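You operate a simulated robot arm through the tools that you are given. There is no shell and no other tool.

Carry out the task below with a simulated robot arm. There is one attempt and no reset: what you move stays moved.

JOB
Set the LENGTH slider as the white card says and clamp it again.
Fine: turn the CARRIAGE knob off first and on again at the end. Where these are worked on the way, their far stop is far enough and under half their travel is too little: carriage knob.
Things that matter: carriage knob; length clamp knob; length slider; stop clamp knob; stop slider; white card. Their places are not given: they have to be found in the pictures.

Only the result counts: the job must be done as asked and must still hold three seconds after the hand-in. Knocking over, shifting, dropping, spilling or breaking anything else fails it.

ROBOT AND FRAMES
A 7-joint arm with a fingered hand, fixed in place. Base frame: the origin is at the foot of the arm, x ahead of it, y to its left, z up. Lengths are in mm, angles in degrees, forces in N, time in s.
With the tool pointing down near the work surface it reaches from about 100 to 720 mm from the base axis. Its first joint turns from -69.0 to 172.0 degrees. Payload 3.4 kg.
The TCP is the grasp point between the finger pads, 39 mm short of the fingertips. In the tool frame z runs along the fingers and y along their closing line. Largest opening 180 mm; the body of the gripper starts 111 mm behind the TCP. The gripper is a hand of 3 fingers: y runs from the thumb to the fingers, the wrist lies at [0, 0, -262] in the tool frame.
Orientation is told as [roll, pitch, yaw] about the base's x, y, z axes, in that order, counted from this pose: with the fingers straight down and closing along the base's y, the tool's x points along the base's -x, its y along +y and its z along -z.

CONTROLS
- The arm moves only by the tool move_arm. Its argument "deltas" is a list of rows, each an object (a shift or turn left out is 0) with "offset": the shift along the tool's x, y, z in mm, a list of three; "rot": the turn, a rotation vector about the tool's x, y, z in degrees, a list of three. In form: [{"offset": [x, y, z], "rot": [ax, ay, az]}, ...]. A call has 1 to 20 rows; each row shifts and turns the commanded pose from where the row before left it, along the tool's axes as they then stand. A row lasts 0.2 s, in which the tool goes at most 50 mm and 8.6 degrees; a call with a longer step from one row to the next is refused whole. A pose out of reach is approached as far as the arm can. The call stops where the force on the tool passes 40 N (or 10 N more than at its start, if that is more) or the arm is blocked; 0.2 s more then pass. In this call time passes only in rows, and 0.2 s behind the last. The reply holds the time, the measured pose of the TCP, the force on the tool along the base axes, the opening and the grip force, in the units named above and with some noise, with the torque about the TCP (base axes, N m) and any sound that the robot's microphone picked up.
- Cameras (640 x 400 px; columns grow to the right, rows downward): "scene" is fixed at [398.9, 494.9, 1238.1]; the picture's right is [-0.98, 0.20, 0.00], its down [0.09, 0.44, -0.89] and it looks along [-0.18, -0.87, -0.45] (base axes); focal length 322 px, centre (320, 200). "wrist" rides on the gripper at [63, -36, -128] in the tool frame; the picture's right is [0.50, 0.87, 0.00], its down [-0.75, 0.44, -0.49] and it looks along [-0.43, 0.25, 0.87] (tool axes); focal length 226 px, centre (320, 200).
- snapshot(camera): a new picture of that camera. No time passes.
- slide_trunk(by): slides the trunk up (or, below 0, down) by that many mm; the arm rides with it, the base frame stays. It gives what a move gives, with no picture.
- curl_fingers(finger1, finger2, thumb_bend): sets how far each is bent, from 0 (flat) to 1 (curled in); at 0.3 the hand is open as for a grip, at 0.7 the pads meet at the TCP. One left out holds its place. A second passes; each finger stops where it meets its share of the squeeze, and holds until it gets a number again. It is the only way to open and close the hand. It gives what a move gives, with no picture; readings hold the bend of each and the force on the fingers (four entries, about 0 where the hand has none), thumb and palm.
- probe_pixels(camera, pixels): for up to 12 pixels [column, row] of the newest picture of that camera ("zoom" is the newest enlarged one), the place [x, y, z] in the base frame of the surface seen there, good to about 2 mm, but the place of the scene camera against the robot may be out by one fixed shift of up to 12 mm in any direction. No time passes.
- inspect(camera, box): a new picture of the part [left, top, right, bottom] of that camera's present view, enlarged. No time passes.
- hand_in(): hands the job in; it is judged then, once.

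Unless the task says otherwise, let go and move clear before handing in.

The tools are called after ">>>" by a JSON object that holds its "method" and its "body". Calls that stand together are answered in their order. move_arm: Moves the arm, as the interface text tells. Its arguments: {"type":"object","properties":{"deltas":{"type":"array","items":{"type":"object","properties":{"offset":{"type":"array","items":{"type":"number"}},"rot":{"type":"array","items":{"type":"number"}}}}}},"required":["deltas"]} The other tools are called the same way: slide_trunk (by) slides the trunk up or down; curl_fingers (finger1, finger2, thumb_bend) moves the fingers one by one; snapshot (camera) takes a picture; probe_pixels (camera, pixels) gives the place of the surface under pixels of a picture; inspect (camera, box) takes an enlarged picture of a part of a camera's view; hand_in () hands the job in.

At the start:

```text
time: 0.0
ee_pos: [364.0, -467.0, 973.4]
tool_rot: [0.1, 0.1, 0.0]
wrist_force: [-0.4, 0.4, -0.7]
ft_torque: [-0.01, 0.02, 0.02]
gripper_width: 179.8
finger_force: 0.0
shape: jaw
bend: [0.3, 0.3, 0.3]
finger forces: [0.0, 0.0, 0.0, 0.1, 0.0, 0.0]
trunk travel left (down, up): [-202.0, 341.0]
```

scene: 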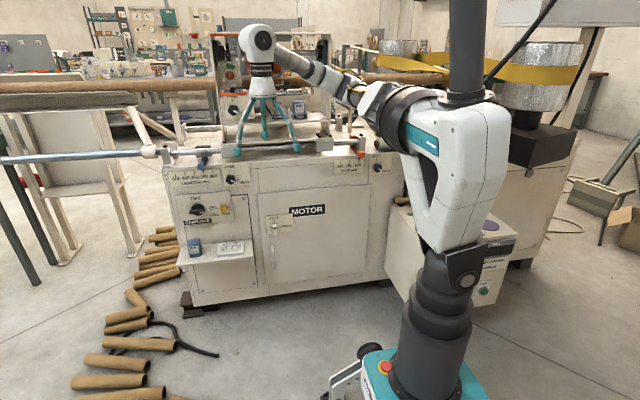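
wrist: 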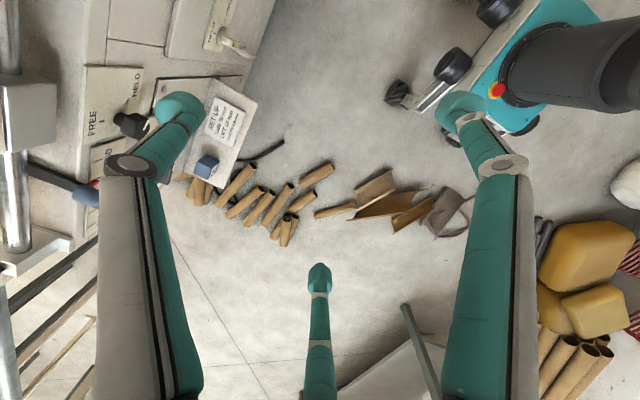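

The scene shows a machine front with knobs around (195,210), (232,180) and a white card near (230,247). I'll enlarge those areas.

>>> {"method": "inspect", "body": {"camera": "scene", "box": [150, 130, 280, 270]}}

>>> {"method": "inspect", "body": {"camera": "wrist", "box": [60, 50, 280, 200]}}

>>> {"method": "inspect", "body": {"camera": "scene", "box": [260, 90, 420, 260]}}

>>> {"method": "inspect", "body": {"camera": "scene", "box": [150, 80, 410, 200]}}

```text
2.86 times, centred on (215, 200) of scene
```

zoom: 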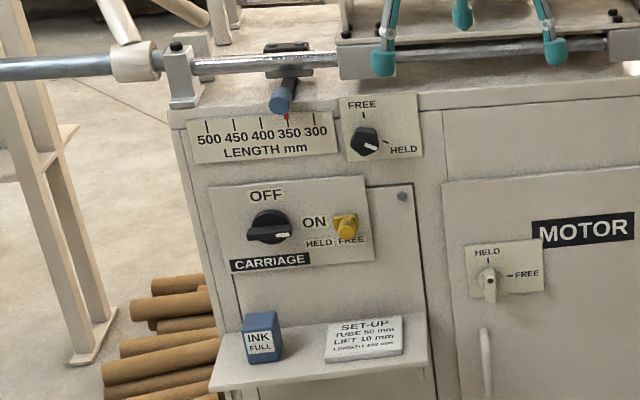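

```text
2.67 times, centred on (170, 125) of wrist
```

zoom: 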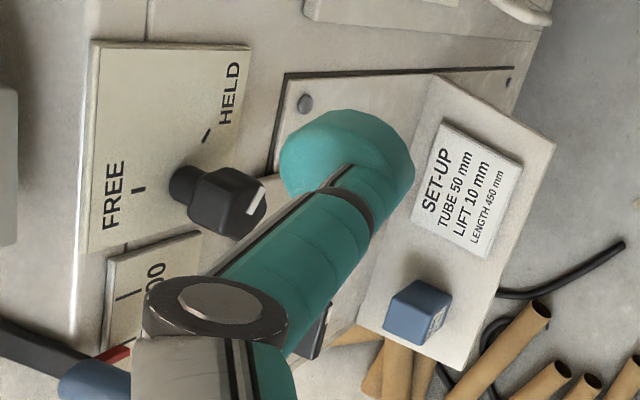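

```text
2.35 times, centred on (340, 175) of scene
```

zoom: 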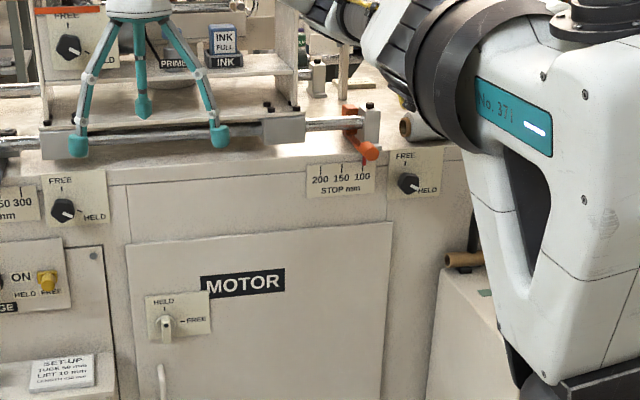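

```text
2.46 times, centred on (280, 140) of scene
```

zoom: 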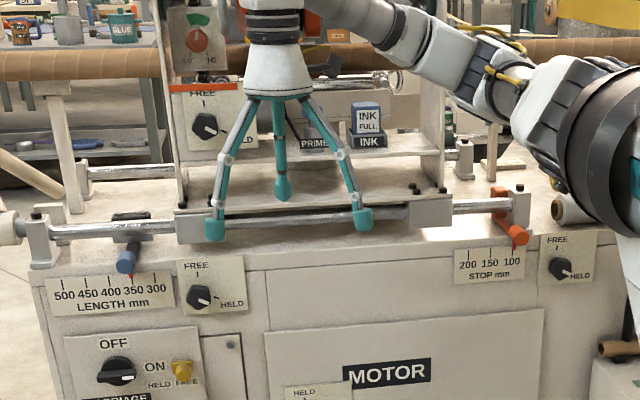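

The card reads LENGTH 450 mm and the red marker is at about 350. The carriage knob points to ON, and a yellow HELD/FREE part sits beside it. I'll look closer.

>>> {"method": "inspect", "body": {"camera": "scene", "box": [185, 185, 235, 230]}}

>>> {"method": "inspect", "body": {"camera": "scene", "box": [205, 235, 255, 265]}}

>>> {"method": "inspect", "body": {"camera": "scene", "box": [180, 140, 250, 195]}}

>>> {"method": "inspect", "body": {"camera": "scene", "box": [210, 90, 260, 135]}}

>>> {"method": "inspect", "body": {"camera": "scene", "box": [330, 130, 400, 185]}}

```text
8.89 times, centred on (210, 208) of scene
```

zoom: 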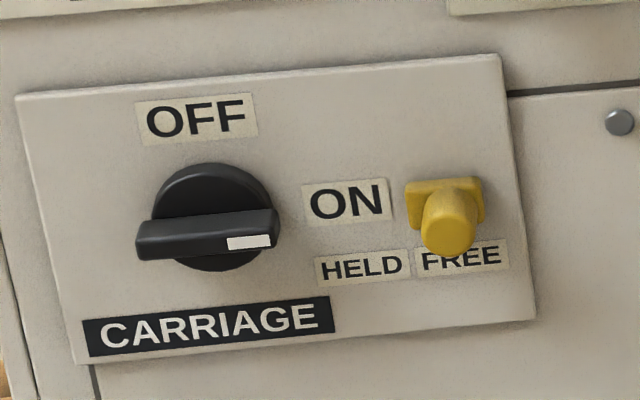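

```text
12.80 times, centred on (230, 250) of scene
```

zoom: 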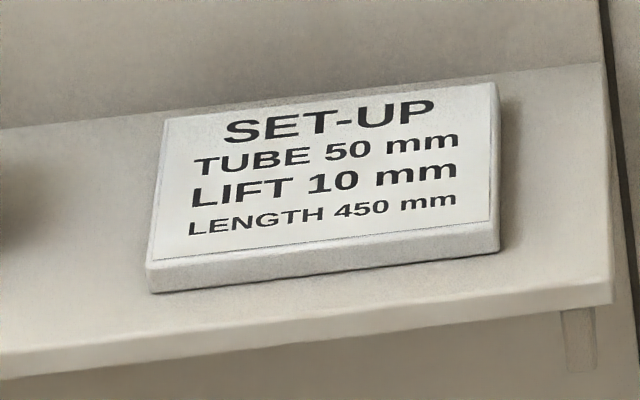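

```text
7.27 times, centred on (215, 168) of scene
```

zoom: 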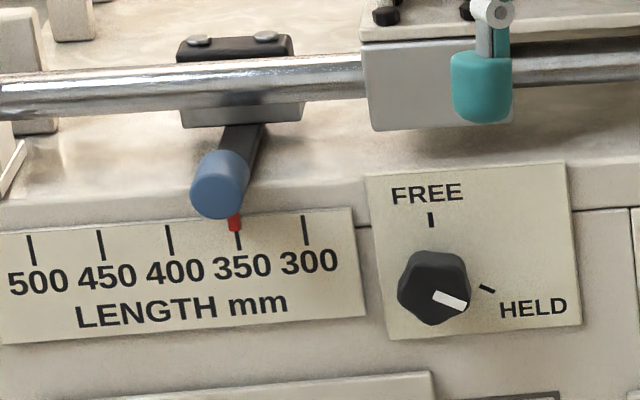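

```text
8.89 times, centred on (235, 112) of scene
```

zoom: 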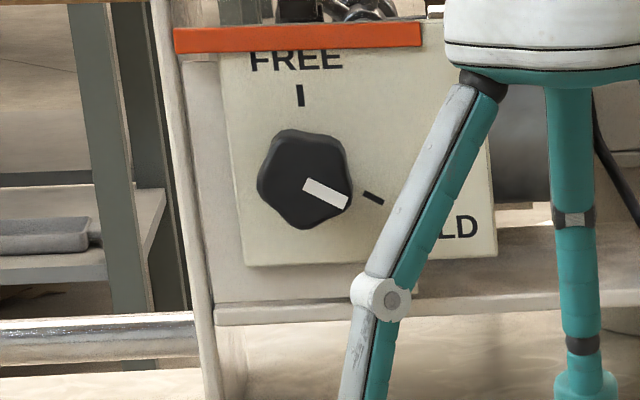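

```text
7.27 times, centred on (365, 158) of scene
```

zoom: 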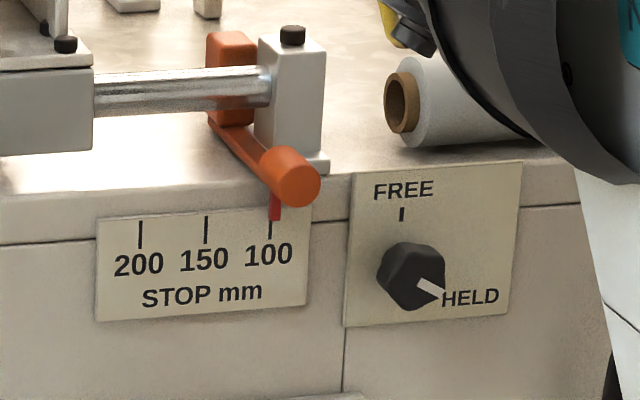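

Carriage knob is ON (marker right), the yellow bolt is over FREE, and the length clamp is HELD. Now I'll probe the places of these parts.

>>> {"method": "probe_pixels", "body": {"camera": "scene", "pixels": [[201, 209], [197, 205], [191, 210], [207, 208], [190, 198], [186, 222], [225, 198], [220, 207], [232, 180], [229, 174], [225, 163], [243, 183]]}}

>>> {"method": "inspect", "body": {"camera": "scene", "box": [180, 140, 250, 195]}}

```text
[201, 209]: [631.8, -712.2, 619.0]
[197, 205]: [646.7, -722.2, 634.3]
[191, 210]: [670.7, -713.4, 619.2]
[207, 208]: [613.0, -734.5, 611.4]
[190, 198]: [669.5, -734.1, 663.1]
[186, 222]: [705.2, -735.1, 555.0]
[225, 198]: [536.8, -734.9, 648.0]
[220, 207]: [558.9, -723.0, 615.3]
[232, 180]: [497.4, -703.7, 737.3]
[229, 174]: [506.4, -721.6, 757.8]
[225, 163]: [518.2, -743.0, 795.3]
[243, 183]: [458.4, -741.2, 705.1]
```

```text
7.27 times, centred on (215, 168) of scene
```

zoom: 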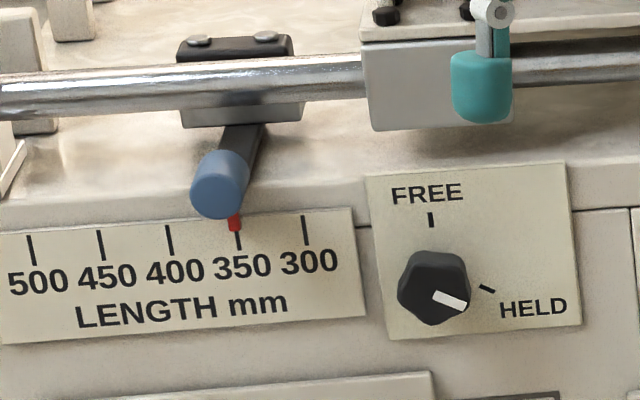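

>>> {"method": "probe_pixels", "body": {"camera": "zoom", "pixels": [[435, 290], [415, 285], [452, 298], [432, 260], [432, 218], [487, 288], [215, 190], [245, 160], [235, 222], [238, 241], [102, 245], [32, 250]]}}

>>> {"method": "inspect", "body": {"camera": "scene", "box": [185, 185, 235, 230]}}

```text
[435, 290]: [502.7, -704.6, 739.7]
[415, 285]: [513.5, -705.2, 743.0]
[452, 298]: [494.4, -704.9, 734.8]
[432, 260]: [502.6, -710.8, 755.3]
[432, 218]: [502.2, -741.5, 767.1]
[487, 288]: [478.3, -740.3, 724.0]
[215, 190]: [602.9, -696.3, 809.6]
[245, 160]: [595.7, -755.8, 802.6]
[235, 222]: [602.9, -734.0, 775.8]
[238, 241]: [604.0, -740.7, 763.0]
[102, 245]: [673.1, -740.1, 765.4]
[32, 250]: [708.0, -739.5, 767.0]
```

```text
8.89 times, centred on (210, 208) of scene
```

zoom: 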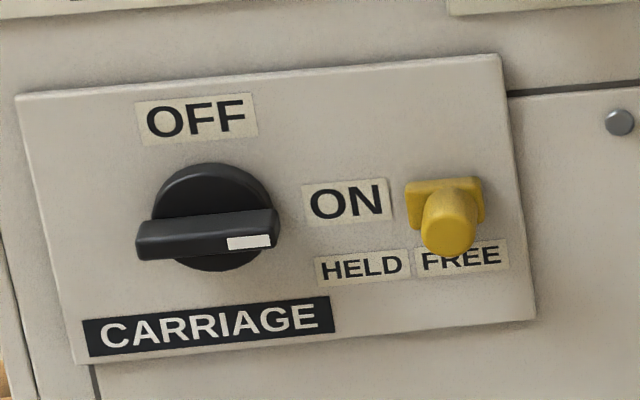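

>>> {"method": "probe_pixels", "body": {"camera": "zoom", "pixels": [[208, 240], [145, 240], [275, 222], [275, 240], [145, 258], [210, 170], [160, 185], [350, 200], [450, 235], [430, 190], [478, 200], [210, 120]]}}

>>> {"method": "inspect", "body": {"camera": "scene", "box": [190, 150, 220, 170]}}

```text
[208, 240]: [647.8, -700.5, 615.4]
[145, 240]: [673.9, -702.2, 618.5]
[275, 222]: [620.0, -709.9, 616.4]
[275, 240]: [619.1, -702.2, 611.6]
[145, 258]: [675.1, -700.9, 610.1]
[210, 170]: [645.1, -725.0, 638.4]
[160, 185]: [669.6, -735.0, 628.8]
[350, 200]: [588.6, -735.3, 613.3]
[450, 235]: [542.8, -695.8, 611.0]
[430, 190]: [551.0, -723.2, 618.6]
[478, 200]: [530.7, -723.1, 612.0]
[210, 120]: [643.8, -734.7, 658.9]
```

```text
16.00 times, centred on (205, 160) of scene
```

zoom: 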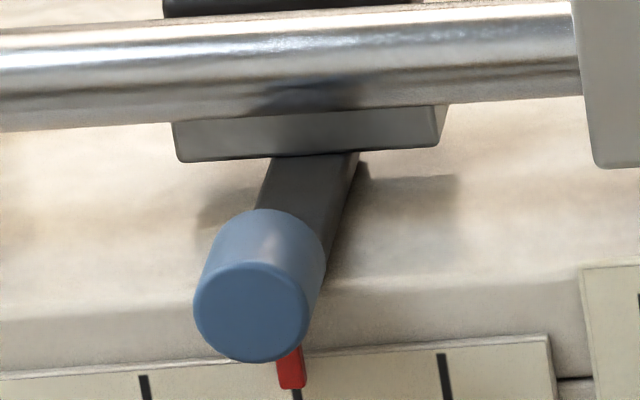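

Carriage bar is about (647,-701,614), horizontal and 56 mm wide; the length lever is at about (603,-700,810), and the scale has 35 mm per 50 units. Next I'll probe the shelf, the rail and the fingertips for clearances.

>>> {"method": "probe_pixels", "body": {"camera": "zoom", "pixels": [[250, 310], [200, 310], [305, 310], [250, 355], [255, 220], [320, 170], [290, 375], [295, 395], [145, 385], [443, 370], [300, 140], [300, 60]]}}

>>> {"method": "probe_pixels", "body": {"camera": "scene", "pixels": [[194, 248], [193, 238], [185, 257], [252, 252], [230, 248], [233, 152], [296, 149], [263, 138], [240, 110], [258, 75], [270, 146], [155, 150]]}}

```text
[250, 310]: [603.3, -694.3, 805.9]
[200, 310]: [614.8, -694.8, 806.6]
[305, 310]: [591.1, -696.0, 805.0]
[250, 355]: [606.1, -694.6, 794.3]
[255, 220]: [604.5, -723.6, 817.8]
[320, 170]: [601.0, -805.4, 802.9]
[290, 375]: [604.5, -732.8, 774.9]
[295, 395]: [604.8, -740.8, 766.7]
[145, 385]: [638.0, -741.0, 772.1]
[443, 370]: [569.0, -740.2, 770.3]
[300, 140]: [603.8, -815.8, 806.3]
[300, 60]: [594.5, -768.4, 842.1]
```

```text
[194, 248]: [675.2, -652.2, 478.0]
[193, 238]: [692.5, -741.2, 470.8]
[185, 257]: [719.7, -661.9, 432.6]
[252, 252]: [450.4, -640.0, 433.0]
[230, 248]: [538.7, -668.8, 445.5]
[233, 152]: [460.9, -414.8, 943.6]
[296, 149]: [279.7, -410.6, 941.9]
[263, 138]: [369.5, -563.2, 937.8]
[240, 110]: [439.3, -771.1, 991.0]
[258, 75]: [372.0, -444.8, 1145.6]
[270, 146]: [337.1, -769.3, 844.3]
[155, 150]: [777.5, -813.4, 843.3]
```

Fingertips lie about 105 mm out, in a 3-jaw layout, and the machine front is at y≈-740 facing +y. I'll turn the hand to point toward -y, starting with a half turn while moving to +x.

>>> {"method": "move_arm", "body": {"deltas": [{"offset": [-40, 40, 0]}, {"offset": [-40, 40, 0]}, {"offset": [-40, 0, 0]}, {"rot": [8.5, 0, 0]}, {"rot": [8.5, 0, 0]}, {"rot": [8.5, 0, 0]}, {"rot": [8.5, 0, 0]}, {"rot": [8.5, 0, 0]}]}}

```text
refused: row 1 steps farther than a row can; nothing moved
```

Row 1 was 56 mm, over the limit, so I'll use smaller steps.

>>> {"method": "move_arm", "body": {"deltas": [{"offset": [-33, 33, 0]}, {"offset": [-33, 33, 0]}, {"offset": [-33, 0, 0]}, {"rot": [8.5, 0, 0]}, {"rot": [8.5, 0, 0]}, {"rot": [8.5, 0, 0]}, {"rot": [8.5, 0, 0]}, {"rot": [8.5, 0, 0]}]}}

```text
time: 1.8
ee_pos: [461.8, -393.0, 975.7]
tool_rot: [-43.0, 0.0, 0.0]
wrist_force: [-0.7, 0.4, -0.3]
ft_torque: [-0.04, 0.01, 0.03]
gripper_width: 180.1
finger_force: 0.0
shape: jaw
bend: [0.3, 0.3, 0.3]
finger forces: [0.1, 0.1, 0.0, 0.0, 0.0, 0.0]
trunk travel left (down, up): [-202.0, 341.0]
```

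Rotation works without trouble, so I'll finish the turn to -90°.

>>> {"method": "move_arm", "body": {"deltas": [{"rot": [8.5, 0, 0]}, {"rot": [8.5, 0, 0]}, {"rot": [8.5, 0, 0]}, {"rot": [8.5, 0, 0]}, {"rot": [8.5, 0, 0]}, {"rot": [5, 0, 0]}]}}

```text
time: 3.2
ee_pos: [456.3, -531.0, 973.0]
tool_rot: [-89.8, 0.1, 0.2]
wrist_force: [0.5, -0.2, 0.3]
ft_torque: [-0.04, 0.02, -0.01]
gripper_width: 179.7
finger_force: 0.1
shape: jaw
bend: [0.3, 0.3, 0.3]
finger forces: [0.0, 0.0, 0.0, 0.1, 0.0, 0.1]
out of reach, approached as far as the arm can: row 4, 5, 6
trunk travel left (down, up): [-202.0, 341.0]
```

Hand is horizontal now at (456,-531,973), with the wrist unable to come nearer the base. I'll lower the trunk and take pictures.

>>> {"method": "slide_trunk", "body": {"by": -150}}

>>> {"method": "snapshot", "body": {"camera": "scene"}}

>>> {"method": "snapshot", "body": {"camera": "wrist"}}

```text
time: 5.0
ee_pos: [482.2, -530.4, 743.6]
tool_rot: [-89.9, 12.4, 0.1]
wrist_force: [-0.5, 0.0, 0.8]
ft_torque: [0.0, 0.03, 0.01]
gripper_width: 180.1
finger_force: 0.1
shape: jaw
bend: [0.3, 0.3, 0.3]
finger forces: [0.1, 0.0, 0.0, 0.0, 0.1, 0.0]
trunk travel left (down, up): [-52.0, 491.0]
```

```text
taken
```

scene: 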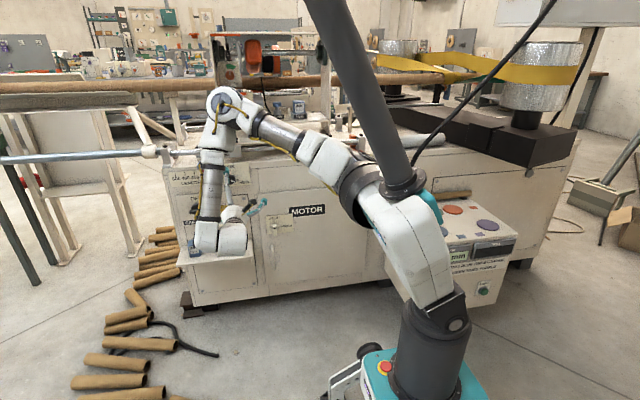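

```text
taken
```

wrist: 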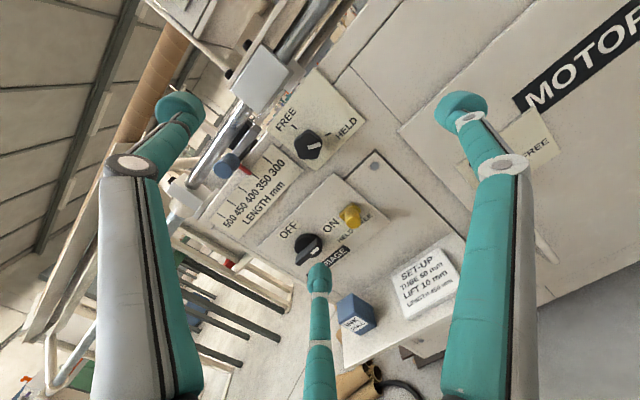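

The hand now faces the panel, but pitch reads 12.4. I'll check with a null move where the commanded pose stands.

>>> {"method": "move_arm", "body": {"deltas": [{"offset": [0, 0, 0]}]}}

```text
time: 5.3
ee_pos: [483.1, -530.6, 743.2]
tool_rot: [-89.9, 12.6, 0.1]
wrist_force: [-0.3, -0.1, 0.4]
ft_torque: [0.01, -0.02, -0.05]
gripper_width: 180.0
finger_force: 0.0
shape: jaw
bend: [0.3, 0.3, 0.3]
finger forces: [0.1, 0.0, 0.0, 0.0, 0.1, 0.0]
trunk travel left (down, up): [-52.0, 491.0]
```

The commanded pose now matches the measured one. I'll locate the targets with the wrist camera, which has no fixed shift.

>>> {"method": "inspect", "body": {"camera": "wrist", "box": [190, 90, 390, 290]}}

```text
2.00 times, centred on (290, 190) of wrist
```

zoom: 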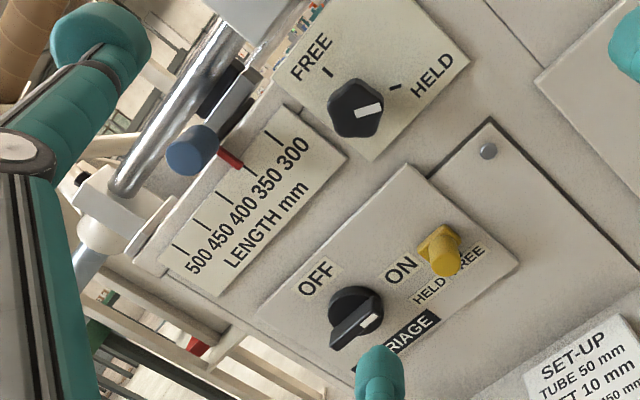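

>>> {"method": "probe_pixels", "body": {"camera": "zoom", "pixels": [[356, 322], [380, 316], [336, 342], [368, 320], [447, 262], [370, 110], [345, 115], [362, 125], [189, 155], [243, 166], [208, 193], [280, 138]]}}

>>> {"method": "probe_pixels", "body": {"camera": "wrist", "pixels": [[180, 105], [462, 105], [318, 270], [355, 310], [425, 285], [270, 85], [230, 165]]}}

```text
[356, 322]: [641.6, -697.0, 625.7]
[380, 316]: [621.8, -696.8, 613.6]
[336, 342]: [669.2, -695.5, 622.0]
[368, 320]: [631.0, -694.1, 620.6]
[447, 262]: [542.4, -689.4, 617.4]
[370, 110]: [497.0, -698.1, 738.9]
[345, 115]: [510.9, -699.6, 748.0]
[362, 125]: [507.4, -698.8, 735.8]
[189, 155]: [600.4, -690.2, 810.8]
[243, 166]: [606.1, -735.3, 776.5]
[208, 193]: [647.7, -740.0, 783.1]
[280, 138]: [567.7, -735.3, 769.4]
```

```text
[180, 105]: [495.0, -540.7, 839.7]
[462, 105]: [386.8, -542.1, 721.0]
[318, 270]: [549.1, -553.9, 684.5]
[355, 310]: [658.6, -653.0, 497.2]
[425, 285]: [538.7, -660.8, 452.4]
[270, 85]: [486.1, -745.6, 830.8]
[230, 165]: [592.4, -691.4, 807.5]
```

Wrist readings put the bar at about (645,-696,620). I'll level the tool and move in front of the carriage knob, keeping well off the panel.

>>> {"method": "move_arm", "body": {"deltas": [{"rot": [0, 0, 6.3]}, {"rot": [0, 0, 6.3]}, {"offset": [-30, 25, 0]}, {"offset": [-30, 25, 0]}, {"offset": [-30, 25, 0]}, {"offset": [-30, 25, 0]}, {"offset": [-42, 24, 0]}]}}

>>> {"method": "snapshot", "body": {"camera": "wrist"}}

>>> {"method": "snapshot", "body": {"camera": "scene"}}

```text
time: 7.0
ee_pos: [646.6, -532.3, 616.8]
tool_rot: [-89.9, 0.1, 0.2]
wrist_force: [0.5, -0.2, 0.3]
ft_torque: [0.01, -0.01, -0.01]
gripper_width: 179.8
finger_force: 0.1
shape: jaw
bend: [0.3, 0.3, 0.3]
finger forces: [0.1, 0.0, 0.0, 0.0, 0.1, 0.0]
trunk travel left (down, up): [-52.0, 491.0]
```

```text
taken
```

wrist: 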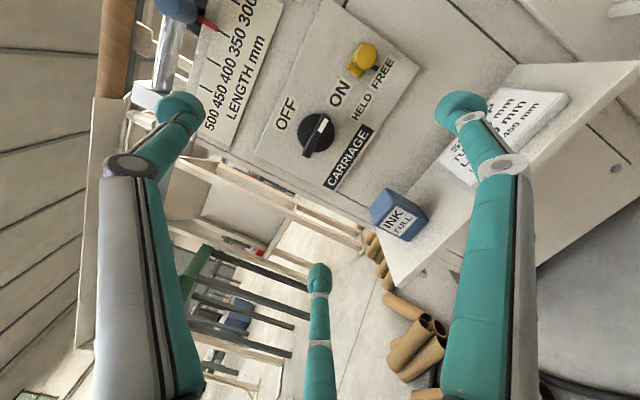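

```text
taken
```

scene: 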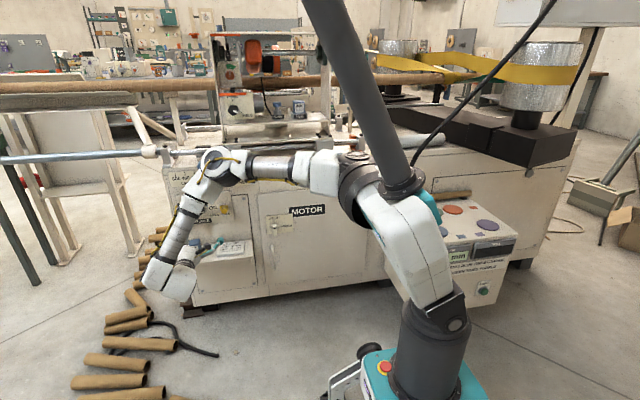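

Pose (647,-532,617) is reached and level. I'll partly close the fingers to see how they converge, then probe the knob closely.

>>> {"method": "curl_fingers", "body": {"finger1": 0.55, "finger2": 0.55, "thumb_bend": 0.55}}

>>> {"method": "snapshot", "body": {"camera": "wrist"}}

>>> {"method": "inspect", "body": {"camera": "wrist", "box": [250, 30, 410, 190]}}

```text
time: 8.0
ee_pos: [645.0, -531.5, 617.8]
tool_rot: [-89.9, -0.1, 0.1]
wrist_force: [-0.5, -0.3, -0.3]
ft_torque: [-0.01, 0.01, -0.02]
gripper_width: 53.6
finger_force: 0.1
shape: fingers
bend: [0.55, 0.55, 0.55]
finger forces: [0.0, 0.1, 0.1, 0.0, 0.1, 0.0]
trunk travel left (down, up): [-52.0, 491.0]
```

```text
taken
```

wrist: 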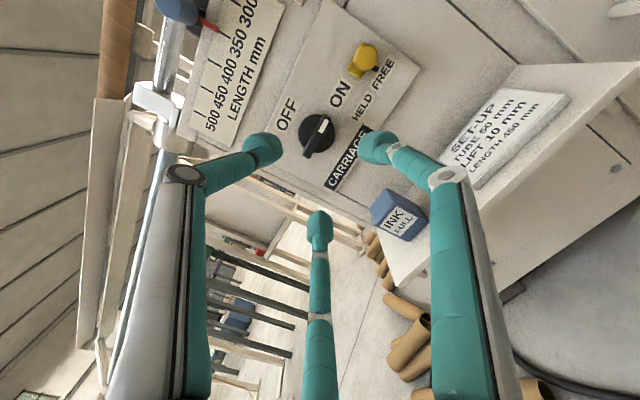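

```text
2.50 times, centred on (330, 110) of wrist
```

zoom: 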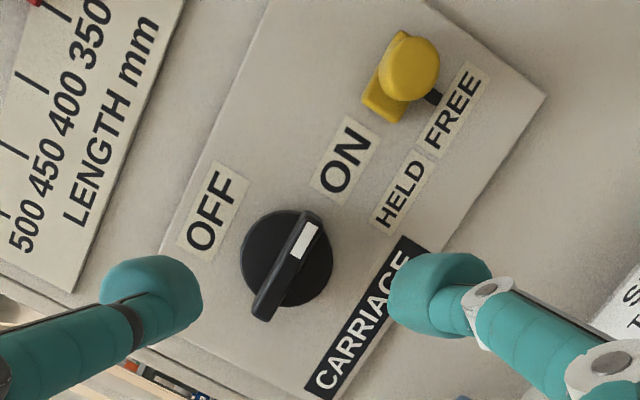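

>>> {"method": "probe_pixels", "body": {"camera": "zoom", "pixels": [[312, 220], [265, 312], [290, 262], [300, 240], [280, 250], [250, 250], [325, 270], [410, 65], [180, 285], [420, 290], [210, 130], [400, 100]]}}

>>> {"method": "probe_pixels", "body": {"camera": "wrist", "pixels": [[318, 222], [318, 245], [262, 145], [375, 147], [245, 155], [390, 155]]}}

```text
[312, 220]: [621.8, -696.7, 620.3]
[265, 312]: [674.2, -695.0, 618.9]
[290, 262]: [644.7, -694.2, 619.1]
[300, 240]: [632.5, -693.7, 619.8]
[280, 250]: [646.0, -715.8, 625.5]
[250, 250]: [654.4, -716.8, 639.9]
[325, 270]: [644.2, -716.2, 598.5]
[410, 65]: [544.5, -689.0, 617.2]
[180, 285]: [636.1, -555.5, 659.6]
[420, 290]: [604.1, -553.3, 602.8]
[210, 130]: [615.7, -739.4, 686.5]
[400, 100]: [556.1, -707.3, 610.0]
```

```text
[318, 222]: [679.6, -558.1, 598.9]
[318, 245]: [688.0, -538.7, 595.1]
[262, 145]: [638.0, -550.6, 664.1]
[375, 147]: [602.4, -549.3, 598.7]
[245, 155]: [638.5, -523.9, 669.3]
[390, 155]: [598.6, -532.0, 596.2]
```

Knob axis is at (647,619) with the bar front at y=-694.5 and the disc at -716. The bar suits a thumb-above, fingers-below grip. Before touching it, I'll test in the air whether the wrist can turn -95°.

>>> {"method": "move_arm", "body": {"deltas": [{"rot": [0, 0, -8]}, {"rot": [0, 0, -8]}, {"rot": [0, 0, -8]}, {"rot": [0, 0, -8]}, {"rot": [0, 0, -8]}, {"rot": [0, 0, -8]}, {"rot": [0, 0, -8]}, {"rot": [0, 0, -8]}, {"rot": [0, 0, -8]}, {"rot": [0, 0, -8]}, {"rot": [0, 0, -8]}, {"rot": [0, 0, -8]}]}}

```text
time: 10.6
ee_pos: [644.3, -530.0, 618.3]
tool_rot: [89.4, 84.1, 179.5]
wrist_force: [0.4, 0.4, 0.9]
ft_torque: [0.01, 0.0, -0.01]
gripper_width: 53.6
finger_force: 0.0
shape: fingers
bend: [0.55, 0.55, 0.55]
finger forces: [0.0, 0.0, 0.0, 0.0, 0.0, 0.1]
trunk travel left (down, up): [-52.0, 491.0]
```

It reached -96° freely. I'll go on a bit to learn the limit in this direction.

>>> {"method": "move_arm", "body": {"deltas": [{"rot": [0, 0, -8]}, {"rot": [0, 0, -8]}, {"rot": [0, 0, -8]}, {"rot": [0, 0, -8]}, {"rot": [0, 0, -8]}]}}

```text
time: 11.8
ee_pos: [645.2, -529.4, 619.0]
tool_rot: [89.9, 44.0, -180.0]
wrist_force: [-0.3, -0.9, 0.3]
ft_torque: [0.03, 0.03, 0.01]
gripper_width: 53.4
finger_force: 0.0
shape: fingers
bend: [0.55, 0.55, 0.55]
finger forces: [0.0, 0.0, 0.0, 0.0, 0.1, 0.0]
trunk travel left (down, up): [-52.0, 491.0]
```

-136° works too. I'll return to 0°, open a little, centre on (647,619), and approach to y≈-655.

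>>> {"method": "move_arm", "body": {"deltas": [{"rot": [0, 0, 8]}, {"rot": [0, 0, 8]}, {"rot": [0, 0, 8]}, {"rot": [0, 0, 8]}, {"rot": [0, 0, 8]}, {"rot": [0, 0, 8]}, {"rot": [0, 0, 8]}, {"rot": [0, 0, 8]}, {"rot": [0, 0, 8]}, {"rot": [0, 0, 8]}, {"rot": [0, 0, 8]}, {"rot": [0, 0, 8]}, {"rot": [0, 0, 8]}, {"rot": [0, 0, 8]}, {"rot": [0, 0, 8]}, {"rot": [0, 0, 8]}, {"rot": [0, 0, 8]}]}}

>>> {"method": "curl_fingers", "body": {"finger1": 0.5, "finger2": 0.5, "thumb_bend": 0.5}}

```text
time: 15.3
ee_pos: [645.5, -528.9, 619.4]
tool_rot: [-89.9, -0.3, 0.1]
wrist_force: [1.0, -0.7, -0.4]
ft_torque: [0.03, 0.0, 0.01]
gripper_width: 53.7
finger_force: 0.0
shape: fingers
bend: [0.55, 0.55, 0.55]
finger forces: [0.1, 0.0, 0.0, 0.1, 0.0, 0.0]
trunk travel left (down, up): [-52.0, 491.0]
```

```text
time: 16.4
ee_pos: [645.1, -530.4, 618.4]
tool_rot: [-89.9, 0.0, 0.2]
wrist_force: [0.2, 0.3, -0.1]
ft_torque: [-0.01, -0.03, -0.01]
gripper_width: 72.1
finger_force: 0.1
shape: fingers
bend: [0.5, 0.5, 0.5]
finger forces: [0.0, 0.1, 0.1, 0.0, 0.1, 0.1]
trunk travel left (down, up): [-52.0, 491.0]
```

Width is 72 mm now. Approaching.

>>> {"method": "move_arm", "body": {"deltas": [{"offset": [-2, -0.5, 40]}, {"offset": [0, 0, 40]}, {"offset": [0, 0, 30]}, {"offset": [0, 0, 15]}]}}

>>> {"method": "snapshot", "body": {"camera": "wrist"}}

>>> {"method": "inspect", "body": {"camera": "wrist", "box": [240, 100, 400, 230]}}

>>> {"method": "inspect", "body": {"camera": "scene", "box": [150, 150, 270, 270]}}

```text
time: 17.4
ee_pos: [647.6, -656.4, 619.8]
tool_rot: [-89.9, -0.1, 0.2]
wrist_force: [-0.4, 0.1, 0.5]
ft_torque: [0.01, 0.0, 0.05]
gripper_width: 72.3
finger_force: 0.1
shape: fingers
bend: [0.5, 0.5, 0.5]
finger forces: [0.0, 0.0, 0.1, 0.0, 0.2, 0.0]
trunk travel left (down, up): [-52.0, 491.0]
```

```text
taken
```

wrist: 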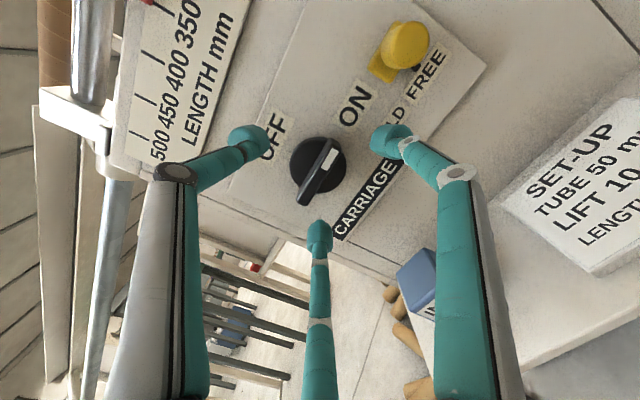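

```text
3.08 times, centred on (320, 165) of wrist
```

zoom: 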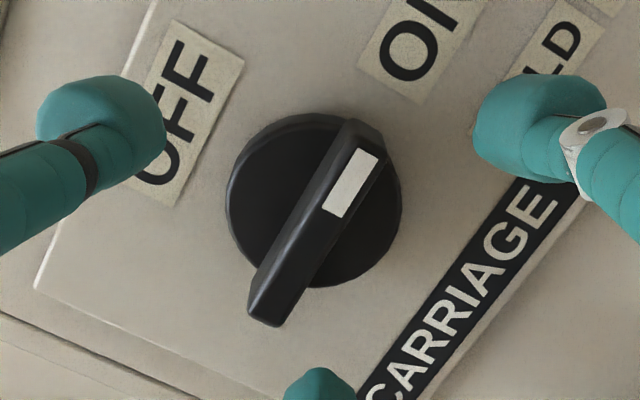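

```text
3.33 times, centred on (210, 210) of scene
```

zoom: 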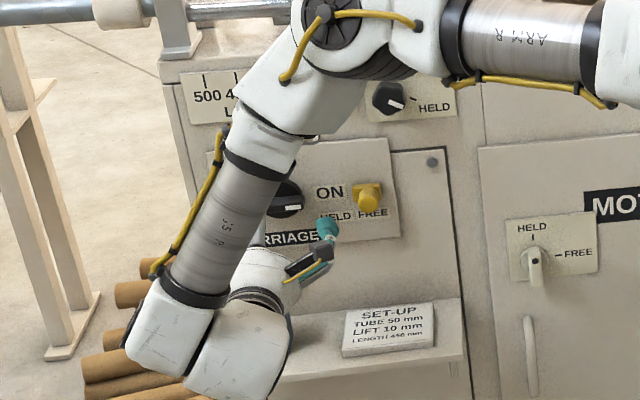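

The three fingers straddle the bar evenly. I'll verify the bar coordinates from this close view before going in.

>>> {"method": "probe_pixels", "body": {"camera": "wrist", "pixels": [[333, 148], [305, 193], [320, 170], [326, 170], [316, 165], [298, 170], [335, 178], [248, 135], [390, 138], [319, 228], [345, 190], [280, 150]]}}

```text
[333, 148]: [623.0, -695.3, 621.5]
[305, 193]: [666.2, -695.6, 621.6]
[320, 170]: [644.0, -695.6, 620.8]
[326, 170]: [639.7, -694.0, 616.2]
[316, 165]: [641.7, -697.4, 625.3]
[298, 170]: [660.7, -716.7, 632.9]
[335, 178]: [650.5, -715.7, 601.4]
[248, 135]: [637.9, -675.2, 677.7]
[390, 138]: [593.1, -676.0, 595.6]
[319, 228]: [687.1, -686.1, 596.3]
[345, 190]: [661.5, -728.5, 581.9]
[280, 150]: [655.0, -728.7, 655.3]
```

Bar centre is about (647,-695,620), matching the TCP. I'll advance 19 mm to y≈-675 and close the fingers gently.

>>> {"method": "move_arm", "body": {"deltas": [{"offset": [0, 0, 10]}, {"offset": [0, 0, 9]}]}}

>>> {"method": "curl_fingers", "body": {"finger1": 0.7, "finger2": 0.7, "thumb_bend": 0.7}}

>>> {"method": "snapshot", "body": {"camera": "wrist"}}

>>> {"method": "inspect", "body": {"camera": "wrist", "box": [240, 100, 400, 230]}}

```text
time: 17.9
ee_pos: [646.9, -674.4, 620.0]
tool_rot: [-90.0, -0.1, 0.1]
wrist_force: [-0.4, 0.0, -0.2]
ft_torque: [0.01, 0.0, -0.01]
gripper_width: 72.3
finger_force: 0.2
shape: fingers
bend: [0.5, 0.5, 0.5]
finger forces: [0.1, 0.1, 0.0, 0.0, 0.0, 0.1]
trunk travel left (down, up): [-52.0, 491.0]
```

```text
time: 18.9
ee_pos: [648.1, -674.4, 619.9]
tool_rot: [-90.0, -0.1, 0.1]
wrist_force: [3.8, 1.5, 2.8]
ft_torque: [-0.05, 0.0, 0.18]
gripper_width: 25.2
finger_force: 17.5
shape: fingers
bend: [0.63, 0.61, 0.63]
finger forces: [8.4, 13.5, 0.0, 0.0, 12.9, 0.0]
trunk travel left (down, up): [-52.0, 491.0]
```

```text
taken
```

wrist: 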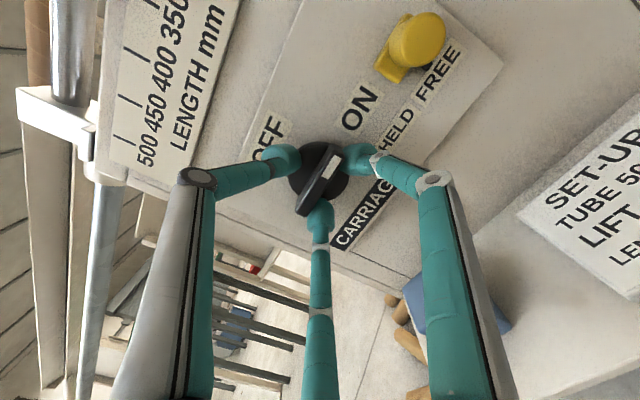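

```text
3.08 times, centred on (320, 165) of wrist
```

zoom: 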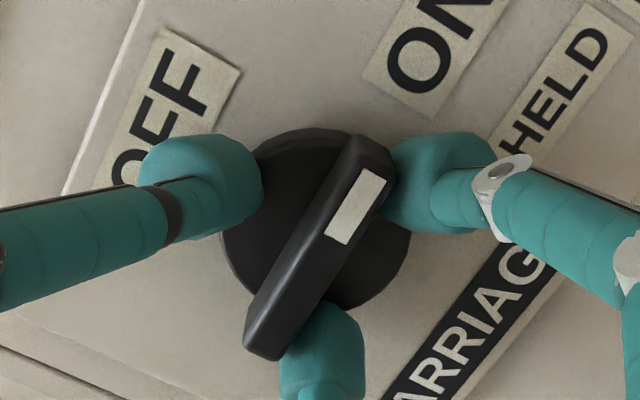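

All three fingers hold the bar (8, 13 and 13 N). I'll turn toward OFF, -90° about the tool z.

>>> {"method": "move_arm", "body": {"deltas": [{"rot": [0, 0, -6]}, {"rot": [0, 0, -6]}, {"rot": [0, 0, -6]}, {"rot": [0, 0, -6]}, {"rot": [0, 0, -6]}, {"rot": [0, 0, -6]}, {"rot": [0, 0, -6]}, {"rot": [0, 0, -6]}, {"rot": [0, 0, -6]}, {"rot": [0, 0, -6]}, {"rot": [0, 0, -6]}, {"rot": [0, 0, -6]}, {"rot": [0, 0, -6]}, {"rot": [0, 0, -6]}, {"rot": [0, 0, -6]}]}}

>>> {"method": "snapshot", "body": {"camera": "wrist"}}

>>> {"method": "inspect", "body": {"camera": "scene", "box": [150, 150, 270, 270]}}

```text
time: 22.1
ee_pos: [647.5, -673.1, 620.3]
tool_rot: [-61.4, 89.9, 28.6]
wrist_force: [7.5, -2.2, 6.1]
ft_torque: [-0.32, -0.13, 0.37]
gripper_width: 26.9
finger_force: 13.5
shape: fingers
bend: [0.63, 0.62, 0.62]
finger forces: [7.1, 6.4, 0.0, 0.0, 14.4, 0.1]
trunk travel left (down, up): [-52.0, 491.0]
```

```text
taken
```

wrist: 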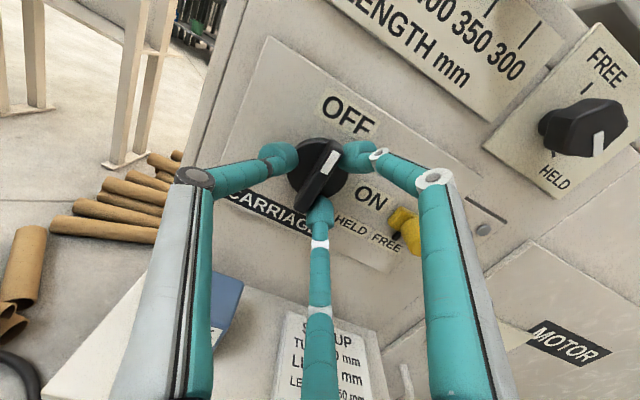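

```text
3.33 times, centred on (210, 210) of scene
```

zoom: 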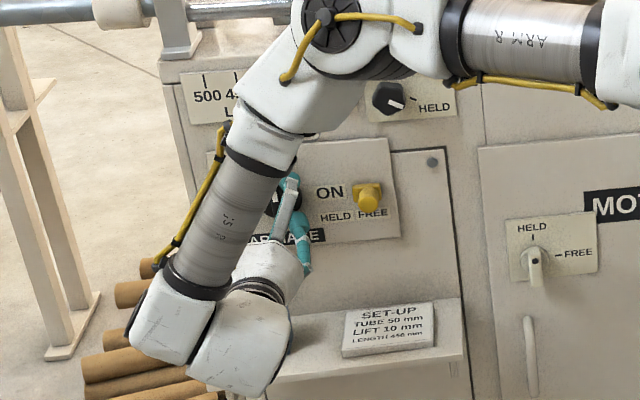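

The bar's white mark now points at OFF. I'll check its actual angle by probing the bar.

>>> {"method": "inspect", "body": {"camera": "wrist", "box": [240, 80, 400, 230]}}

>>> {"method": "probe_pixels", "body": {"camera": "wrist", "pixels": [[333, 147], [305, 203], [320, 175], [329, 160], [313, 190]]}}

```text
2.67 times, centred on (320, 155) of wrist
```

zoom: 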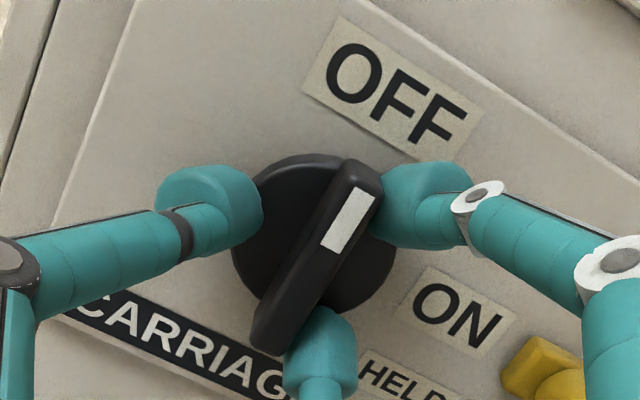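

```text
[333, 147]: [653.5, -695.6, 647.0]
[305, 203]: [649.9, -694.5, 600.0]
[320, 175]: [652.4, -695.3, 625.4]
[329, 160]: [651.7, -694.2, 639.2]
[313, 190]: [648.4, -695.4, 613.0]
```

The bar is vertical within a few degrees. I'll nudge a little further to feel for the stop.

>>> {"method": "move_arm", "body": {"deltas": [{"rot": [0, 0, -3]}, {"rot": [0, 0, -3]}]}}

>>> {"method": "snapshot", "body": {"camera": "wrist"}}

>>> {"method": "probe_pixels", "body": {"camera": "wrist", "pixels": [[333, 147], [305, 203], [320, 175], [329, 160], [313, 190]]}}

```text
time: 22.8
ee_pos: [647.6, -673.1, 620.5]
tool_rot: [89.8, 84.1, 179.9]
wrist_force: [8.4, -1.3, 6.1]
ft_torque: [-0.29, -0.11, 0.38]
gripper_width: 27.9
finger_force: 10.7
shape: fingers
bend: [0.62, 0.67, 0.62]
finger forces: [6.2, 2.1, 0.0, 0.0, 13.2, 0.0]
trunk travel left (down, up): [-52.0, 491.0]
```

```text
taken
```

wrist: 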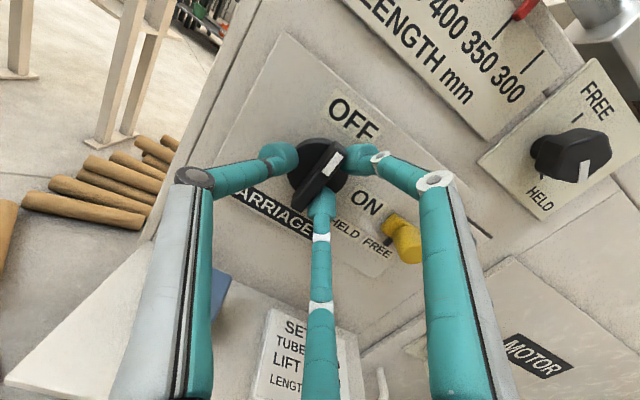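

```text
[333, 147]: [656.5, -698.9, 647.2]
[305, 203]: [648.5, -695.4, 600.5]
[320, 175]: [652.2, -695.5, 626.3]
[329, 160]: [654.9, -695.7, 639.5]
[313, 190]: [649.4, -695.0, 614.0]
```

The bar stopped following at the OFF stop, so the knob is off. I'll open the fingers and withdraw straight back.

>>> {"method": "curl_fingers", "body": {"finger1": 0.48, "finger2": 0.48, "thumb_bend": 0.48}}

>>> {"method": "move_arm", "body": {"deltas": [{"offset": [0, 0, -20]}, {"offset": [0, 0, -30]}, {"offset": [0, 0, -40]}]}}

>>> {"method": "snapshot", "body": {"camera": "wrist"}}

```text
time: 23.8
ee_pos: [647.7, -673.2, 619.3]
tool_rot: [89.2, 84.1, 179.3]
wrist_force: [0.1, 0.4, 0.2]
ft_torque: [0.03, 0.01, 0.02]
gripper_width: 80.3
finger_force: 0.0
shape: fingers
bend: [0.48, 0.48, 0.48]
finger forces: [0.1, 0.0, 0.0, 0.0, 0.0, 0.1]
trunk travel left (down, up): [-52.0, 491.0]
```

```text
time: 24.6
ee_pos: [646.7, -583.6, 619.7]
tool_rot: [89.8, 84.2, 179.9]
wrist_force: [-0.7, 0.9, -0.5]
ft_torque: [-0.03, -0.01, 0.02]
gripper_width: 80.6
finger_force: 0.1
shape: fingers
bend: [0.48, 0.48, 0.48]
finger forces: [0.0, 0.1, 0.0, 0.0, 0.0, 0.0]
trunk travel left (down, up): [-52.0, 491.0]
```

```text
taken
```

wrist: 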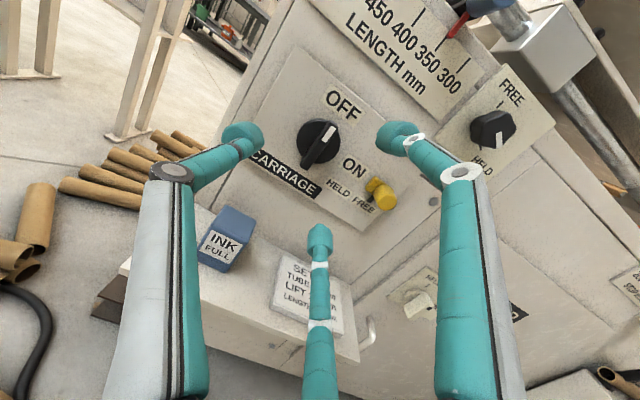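

The carriage knob is OFF. Next is the length clamp knob near (504,-699,741). I'll turn the tool back to 0° and move in front of it.

>>> {"method": "move_arm", "body": {"deltas": [{"rot": [0, 0, 8]}, {"rot": [0, 0, 8]}, {"rot": [0, 0, 8]}, {"rot": [0, 0, 8]}, {"rot": [0, 0, 8]}, {"rot": [0, 0, 8]}, {"rot": [0, 0, 8]}, {"rot": [0, 0, 8]}, {"rot": [0, 0, 8]}, {"rot": [0, 0, 8]}, {"rot": [0, 0, 8]}, {"rot": [0, 0, 8]}, {"offset": [0, 0, -20]}, {"offset": [29, -24, 0]}, {"offset": [29, -24, 0]}, {"offset": [29, -24, 0]}, {"offset": [29, -24, 0]}, {"offset": [27, -25, 0]}]}}

>>> {"method": "snapshot", "body": {"camera": "wrist"}}

>>> {"method": "snapshot", "body": {"camera": "scene"}}

```text
time: 28.4
ee_pos: [503.3, -564.7, 742.3]
tool_rot: [-89.9, -0.1, 0.1]
wrist_force: [-0.3, 0.5, 0.1]
ft_torque: [0.01, 0.0, 0.01]
gripper_width: 80.2
finger_force: 0.1
shape: fingers
bend: [0.48, 0.48, 0.48]
finger forces: [0.0, 0.0, 0.0, 0.0, 0.1, 0.1]
trunk travel left (down, up): [-52.0, 491.0]
```

```text
taken
```

wrist: 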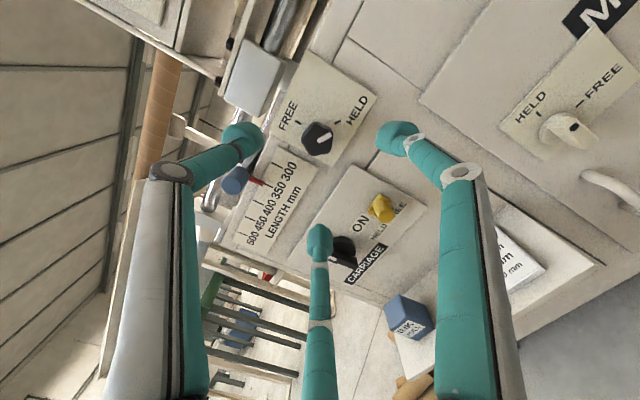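

```text
taken
```

scene: 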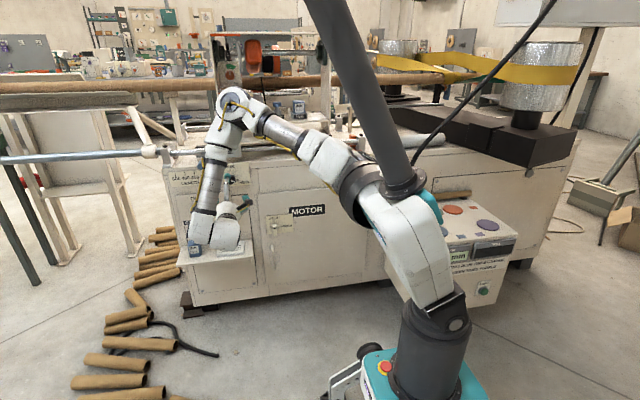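

>>> {"method": "inspect", "body": {"camera": "wrist", "box": [270, 90, 370, 180]}}

```text
4.44 times, centred on (320, 135) of wrist
```

zoom: 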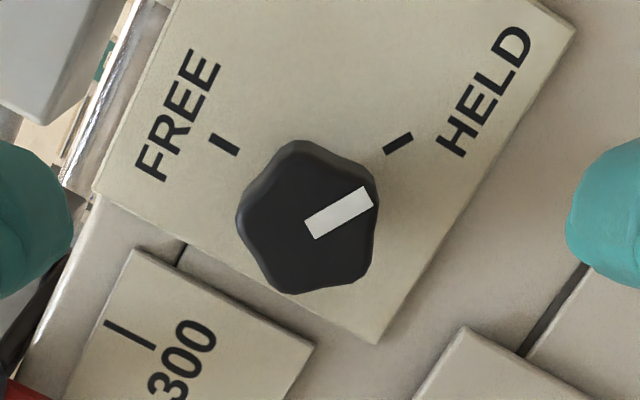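

>>> {"method": "probe_pixels", "body": {"camera": "zoom", "pixels": [[308, 220], [245, 210], [372, 195], [340, 280], [295, 148], [275, 285], [350, 165], [224, 145], [398, 143], [370, 280], [314, 228], [366, 196]]}}

```text
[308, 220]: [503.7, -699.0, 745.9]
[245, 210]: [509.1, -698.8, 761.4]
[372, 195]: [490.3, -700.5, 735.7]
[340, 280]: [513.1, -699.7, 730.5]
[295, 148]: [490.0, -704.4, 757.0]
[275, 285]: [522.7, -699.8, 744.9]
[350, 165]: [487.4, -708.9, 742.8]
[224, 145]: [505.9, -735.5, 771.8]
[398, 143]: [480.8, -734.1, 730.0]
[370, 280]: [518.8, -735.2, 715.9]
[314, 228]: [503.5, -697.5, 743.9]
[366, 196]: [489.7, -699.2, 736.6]
```

The clamp axis is about (505.5, 745), with the knob front at y=-699 and the panel at -735. I'll centre, then advance to y≈-686 with fingers open around it.

>>> {"method": "move_arm", "body": {"deltas": [{"offset": [-2.2, -2.7, 30]}, {"offset": [0, 0, 40]}, {"offset": [0, 0, 25]}]}}

>>> {"method": "inspect", "body": {"camera": "wrist", "box": [240, 100, 400, 230]}}

```text
time: 29.1
ee_pos: [506.4, -660.6, 741.4]
tool_rot: [-89.9, -0.1, 0.1]
wrist_force: [1.1, -0.3, -0.5]
ft_torque: [0.01, 0.01, 0.05]
gripper_width: 80.3
finger_force: 0.0
shape: fingers
bend: [0.48, 0.48, 0.48]
finger forces: [0.0, 0.0, 0.0, 0.1, 0.0, 0.0]
trunk travel left (down, up): [-52.0, 491.0]
```

```text
3.08 times, centred on (320, 165) of wrist
```

zoom: 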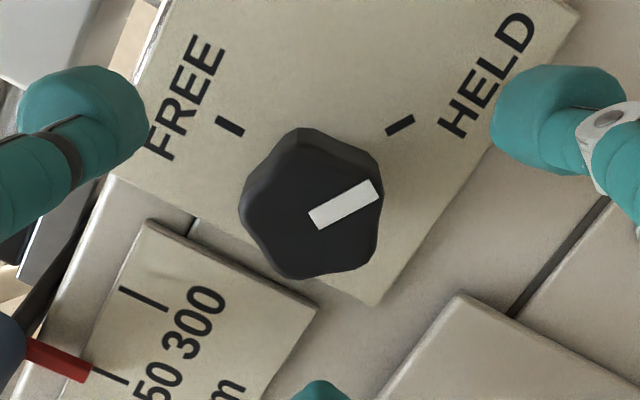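

>>> {"method": "probe_pixels", "body": {"camera": "zoom", "pixels": [[310, 205], [248, 210], [378, 195], [345, 265], [300, 135], [270, 268], [230, 126], [400, 125], [80, 110], [545, 115], [320, 388]]}}

>>> {"method": "move_arm", "body": {"deltas": [{"offset": [0, 0, 0]}]}}

```text
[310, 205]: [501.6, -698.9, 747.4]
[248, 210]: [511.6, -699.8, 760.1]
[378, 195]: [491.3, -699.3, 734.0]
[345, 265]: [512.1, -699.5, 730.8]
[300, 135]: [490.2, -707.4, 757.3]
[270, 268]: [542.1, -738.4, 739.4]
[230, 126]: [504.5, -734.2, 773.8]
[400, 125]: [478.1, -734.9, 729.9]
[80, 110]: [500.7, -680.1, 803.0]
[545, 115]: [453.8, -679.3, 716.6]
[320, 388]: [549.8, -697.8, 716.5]
```

```text
time: 29.6
ee_pos: [506.4, -660.2, 742.5]
tool_rot: [-89.9, -0.2, 0.1]
wrist_force: [0.3, -0.2, -0.4]
ft_torque: [0.0, 0.03, 0.01]
gripper_width: 80.5
finger_force: 0.1
shape: fingers
bend: [0.48, 0.48, 0.48]
finger forces: [0.0, 0.0, 0.0, 0.1, 0.0, 0.1]
trunk travel left (down, up): [-52.0, 491.0]
```

I'll correct by -1.5 mm in x and +2.5 mm in z, advance, and close on the clamp knob.

>>> {"method": "move_arm", "body": {"deltas": [{"offset": [1.5, -2.5, 13]}, {"offset": [0, 0, 12]}]}}

>>> {"method": "curl_fingers", "body": {"finger1": 0.7, "finger2": 0.7, "thumb_bend": 0.7}}

>>> {"method": "inspect", "body": {"camera": "wrist", "box": [240, 100, 400, 230]}}

```text
time: 30.1
ee_pos: [505.0, -685.1, 745.5]
tool_rot: [-90.0, -0.1, 0.1]
wrist_force: [-1.0, 1.2, -0.3]
ft_torque: [0.0, 0.01, 0.0]
gripper_width: 80.3
finger_force: 0.0
shape: fingers
bend: [0.48, 0.48, 0.48]
finger forces: [0.0, 0.0, 0.0, 0.0, 0.1, 0.0]
trunk travel left (down, up): [-52.0, 491.0]
```

```text
time: 31.1
ee_pos: [505.1, -684.5, 745.3]
tool_rot: [-89.9, -0.1, 0.2]
wrist_force: [-0.5, -8.3, 3.8]
ft_torque: [-0.12, -0.03, -0.04]
gripper_width: 20.9
finger_force: 10.9
shape: fingers
bend: [0.63, 0.63, 0.64]
finger forces: [5.9, 5.8, 0.1, 0.1, 10.6, 0.0]
trunk travel left (down, up): [-52.0, 491.0]
```

```text
3.08 times, centred on (320, 165) of wrist
```

zoom: 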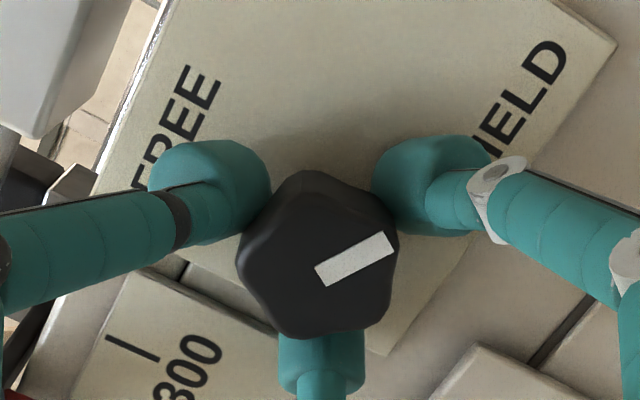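

A firm three-finger hold on the lobed knob. I'll turn it toward FREE (-120°) and watch the torque.

>>> {"method": "move_arm", "body": {"deltas": [{"rot": [0, 0, -6]}, {"rot": [0, 0, -6]}, {"rot": [0, 0, -6]}, {"rot": [0, 0, -6]}, {"rot": [0, 0, -6]}]}}

>>> {"method": "inspect", "body": {"camera": "wrist", "box": [240, 100, 400, 230]}}

```text
time: 32.4
ee_pos: [505.6, -684.4, 744.9]
tool_rot: [-90.0, 30.0, 0.2]
wrist_force: [3.2, -10.0, 3.4]
ft_torque: [-0.06, -0.03, 0.03]
gripper_width: 21.4
finger_force: 11.7
shape: fingers
bend: [0.63, 0.63, 0.64]
finger forces: [6.0, 6.6, 0.0, 0.1, 11.2, 0.0]
trunk travel left (down, up): [-52.0, 491.0]
```

```text
3.08 times, centred on (320, 165) of wrist
```

zoom: 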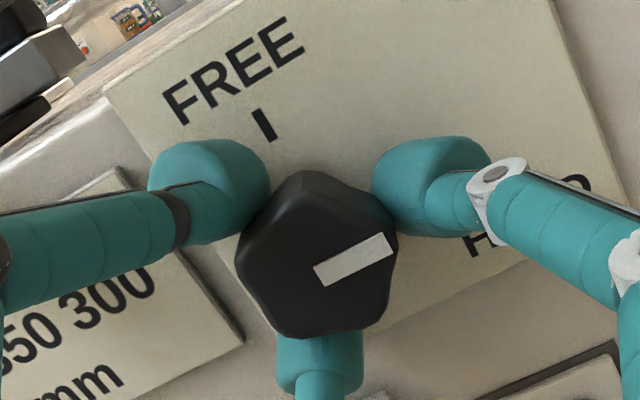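

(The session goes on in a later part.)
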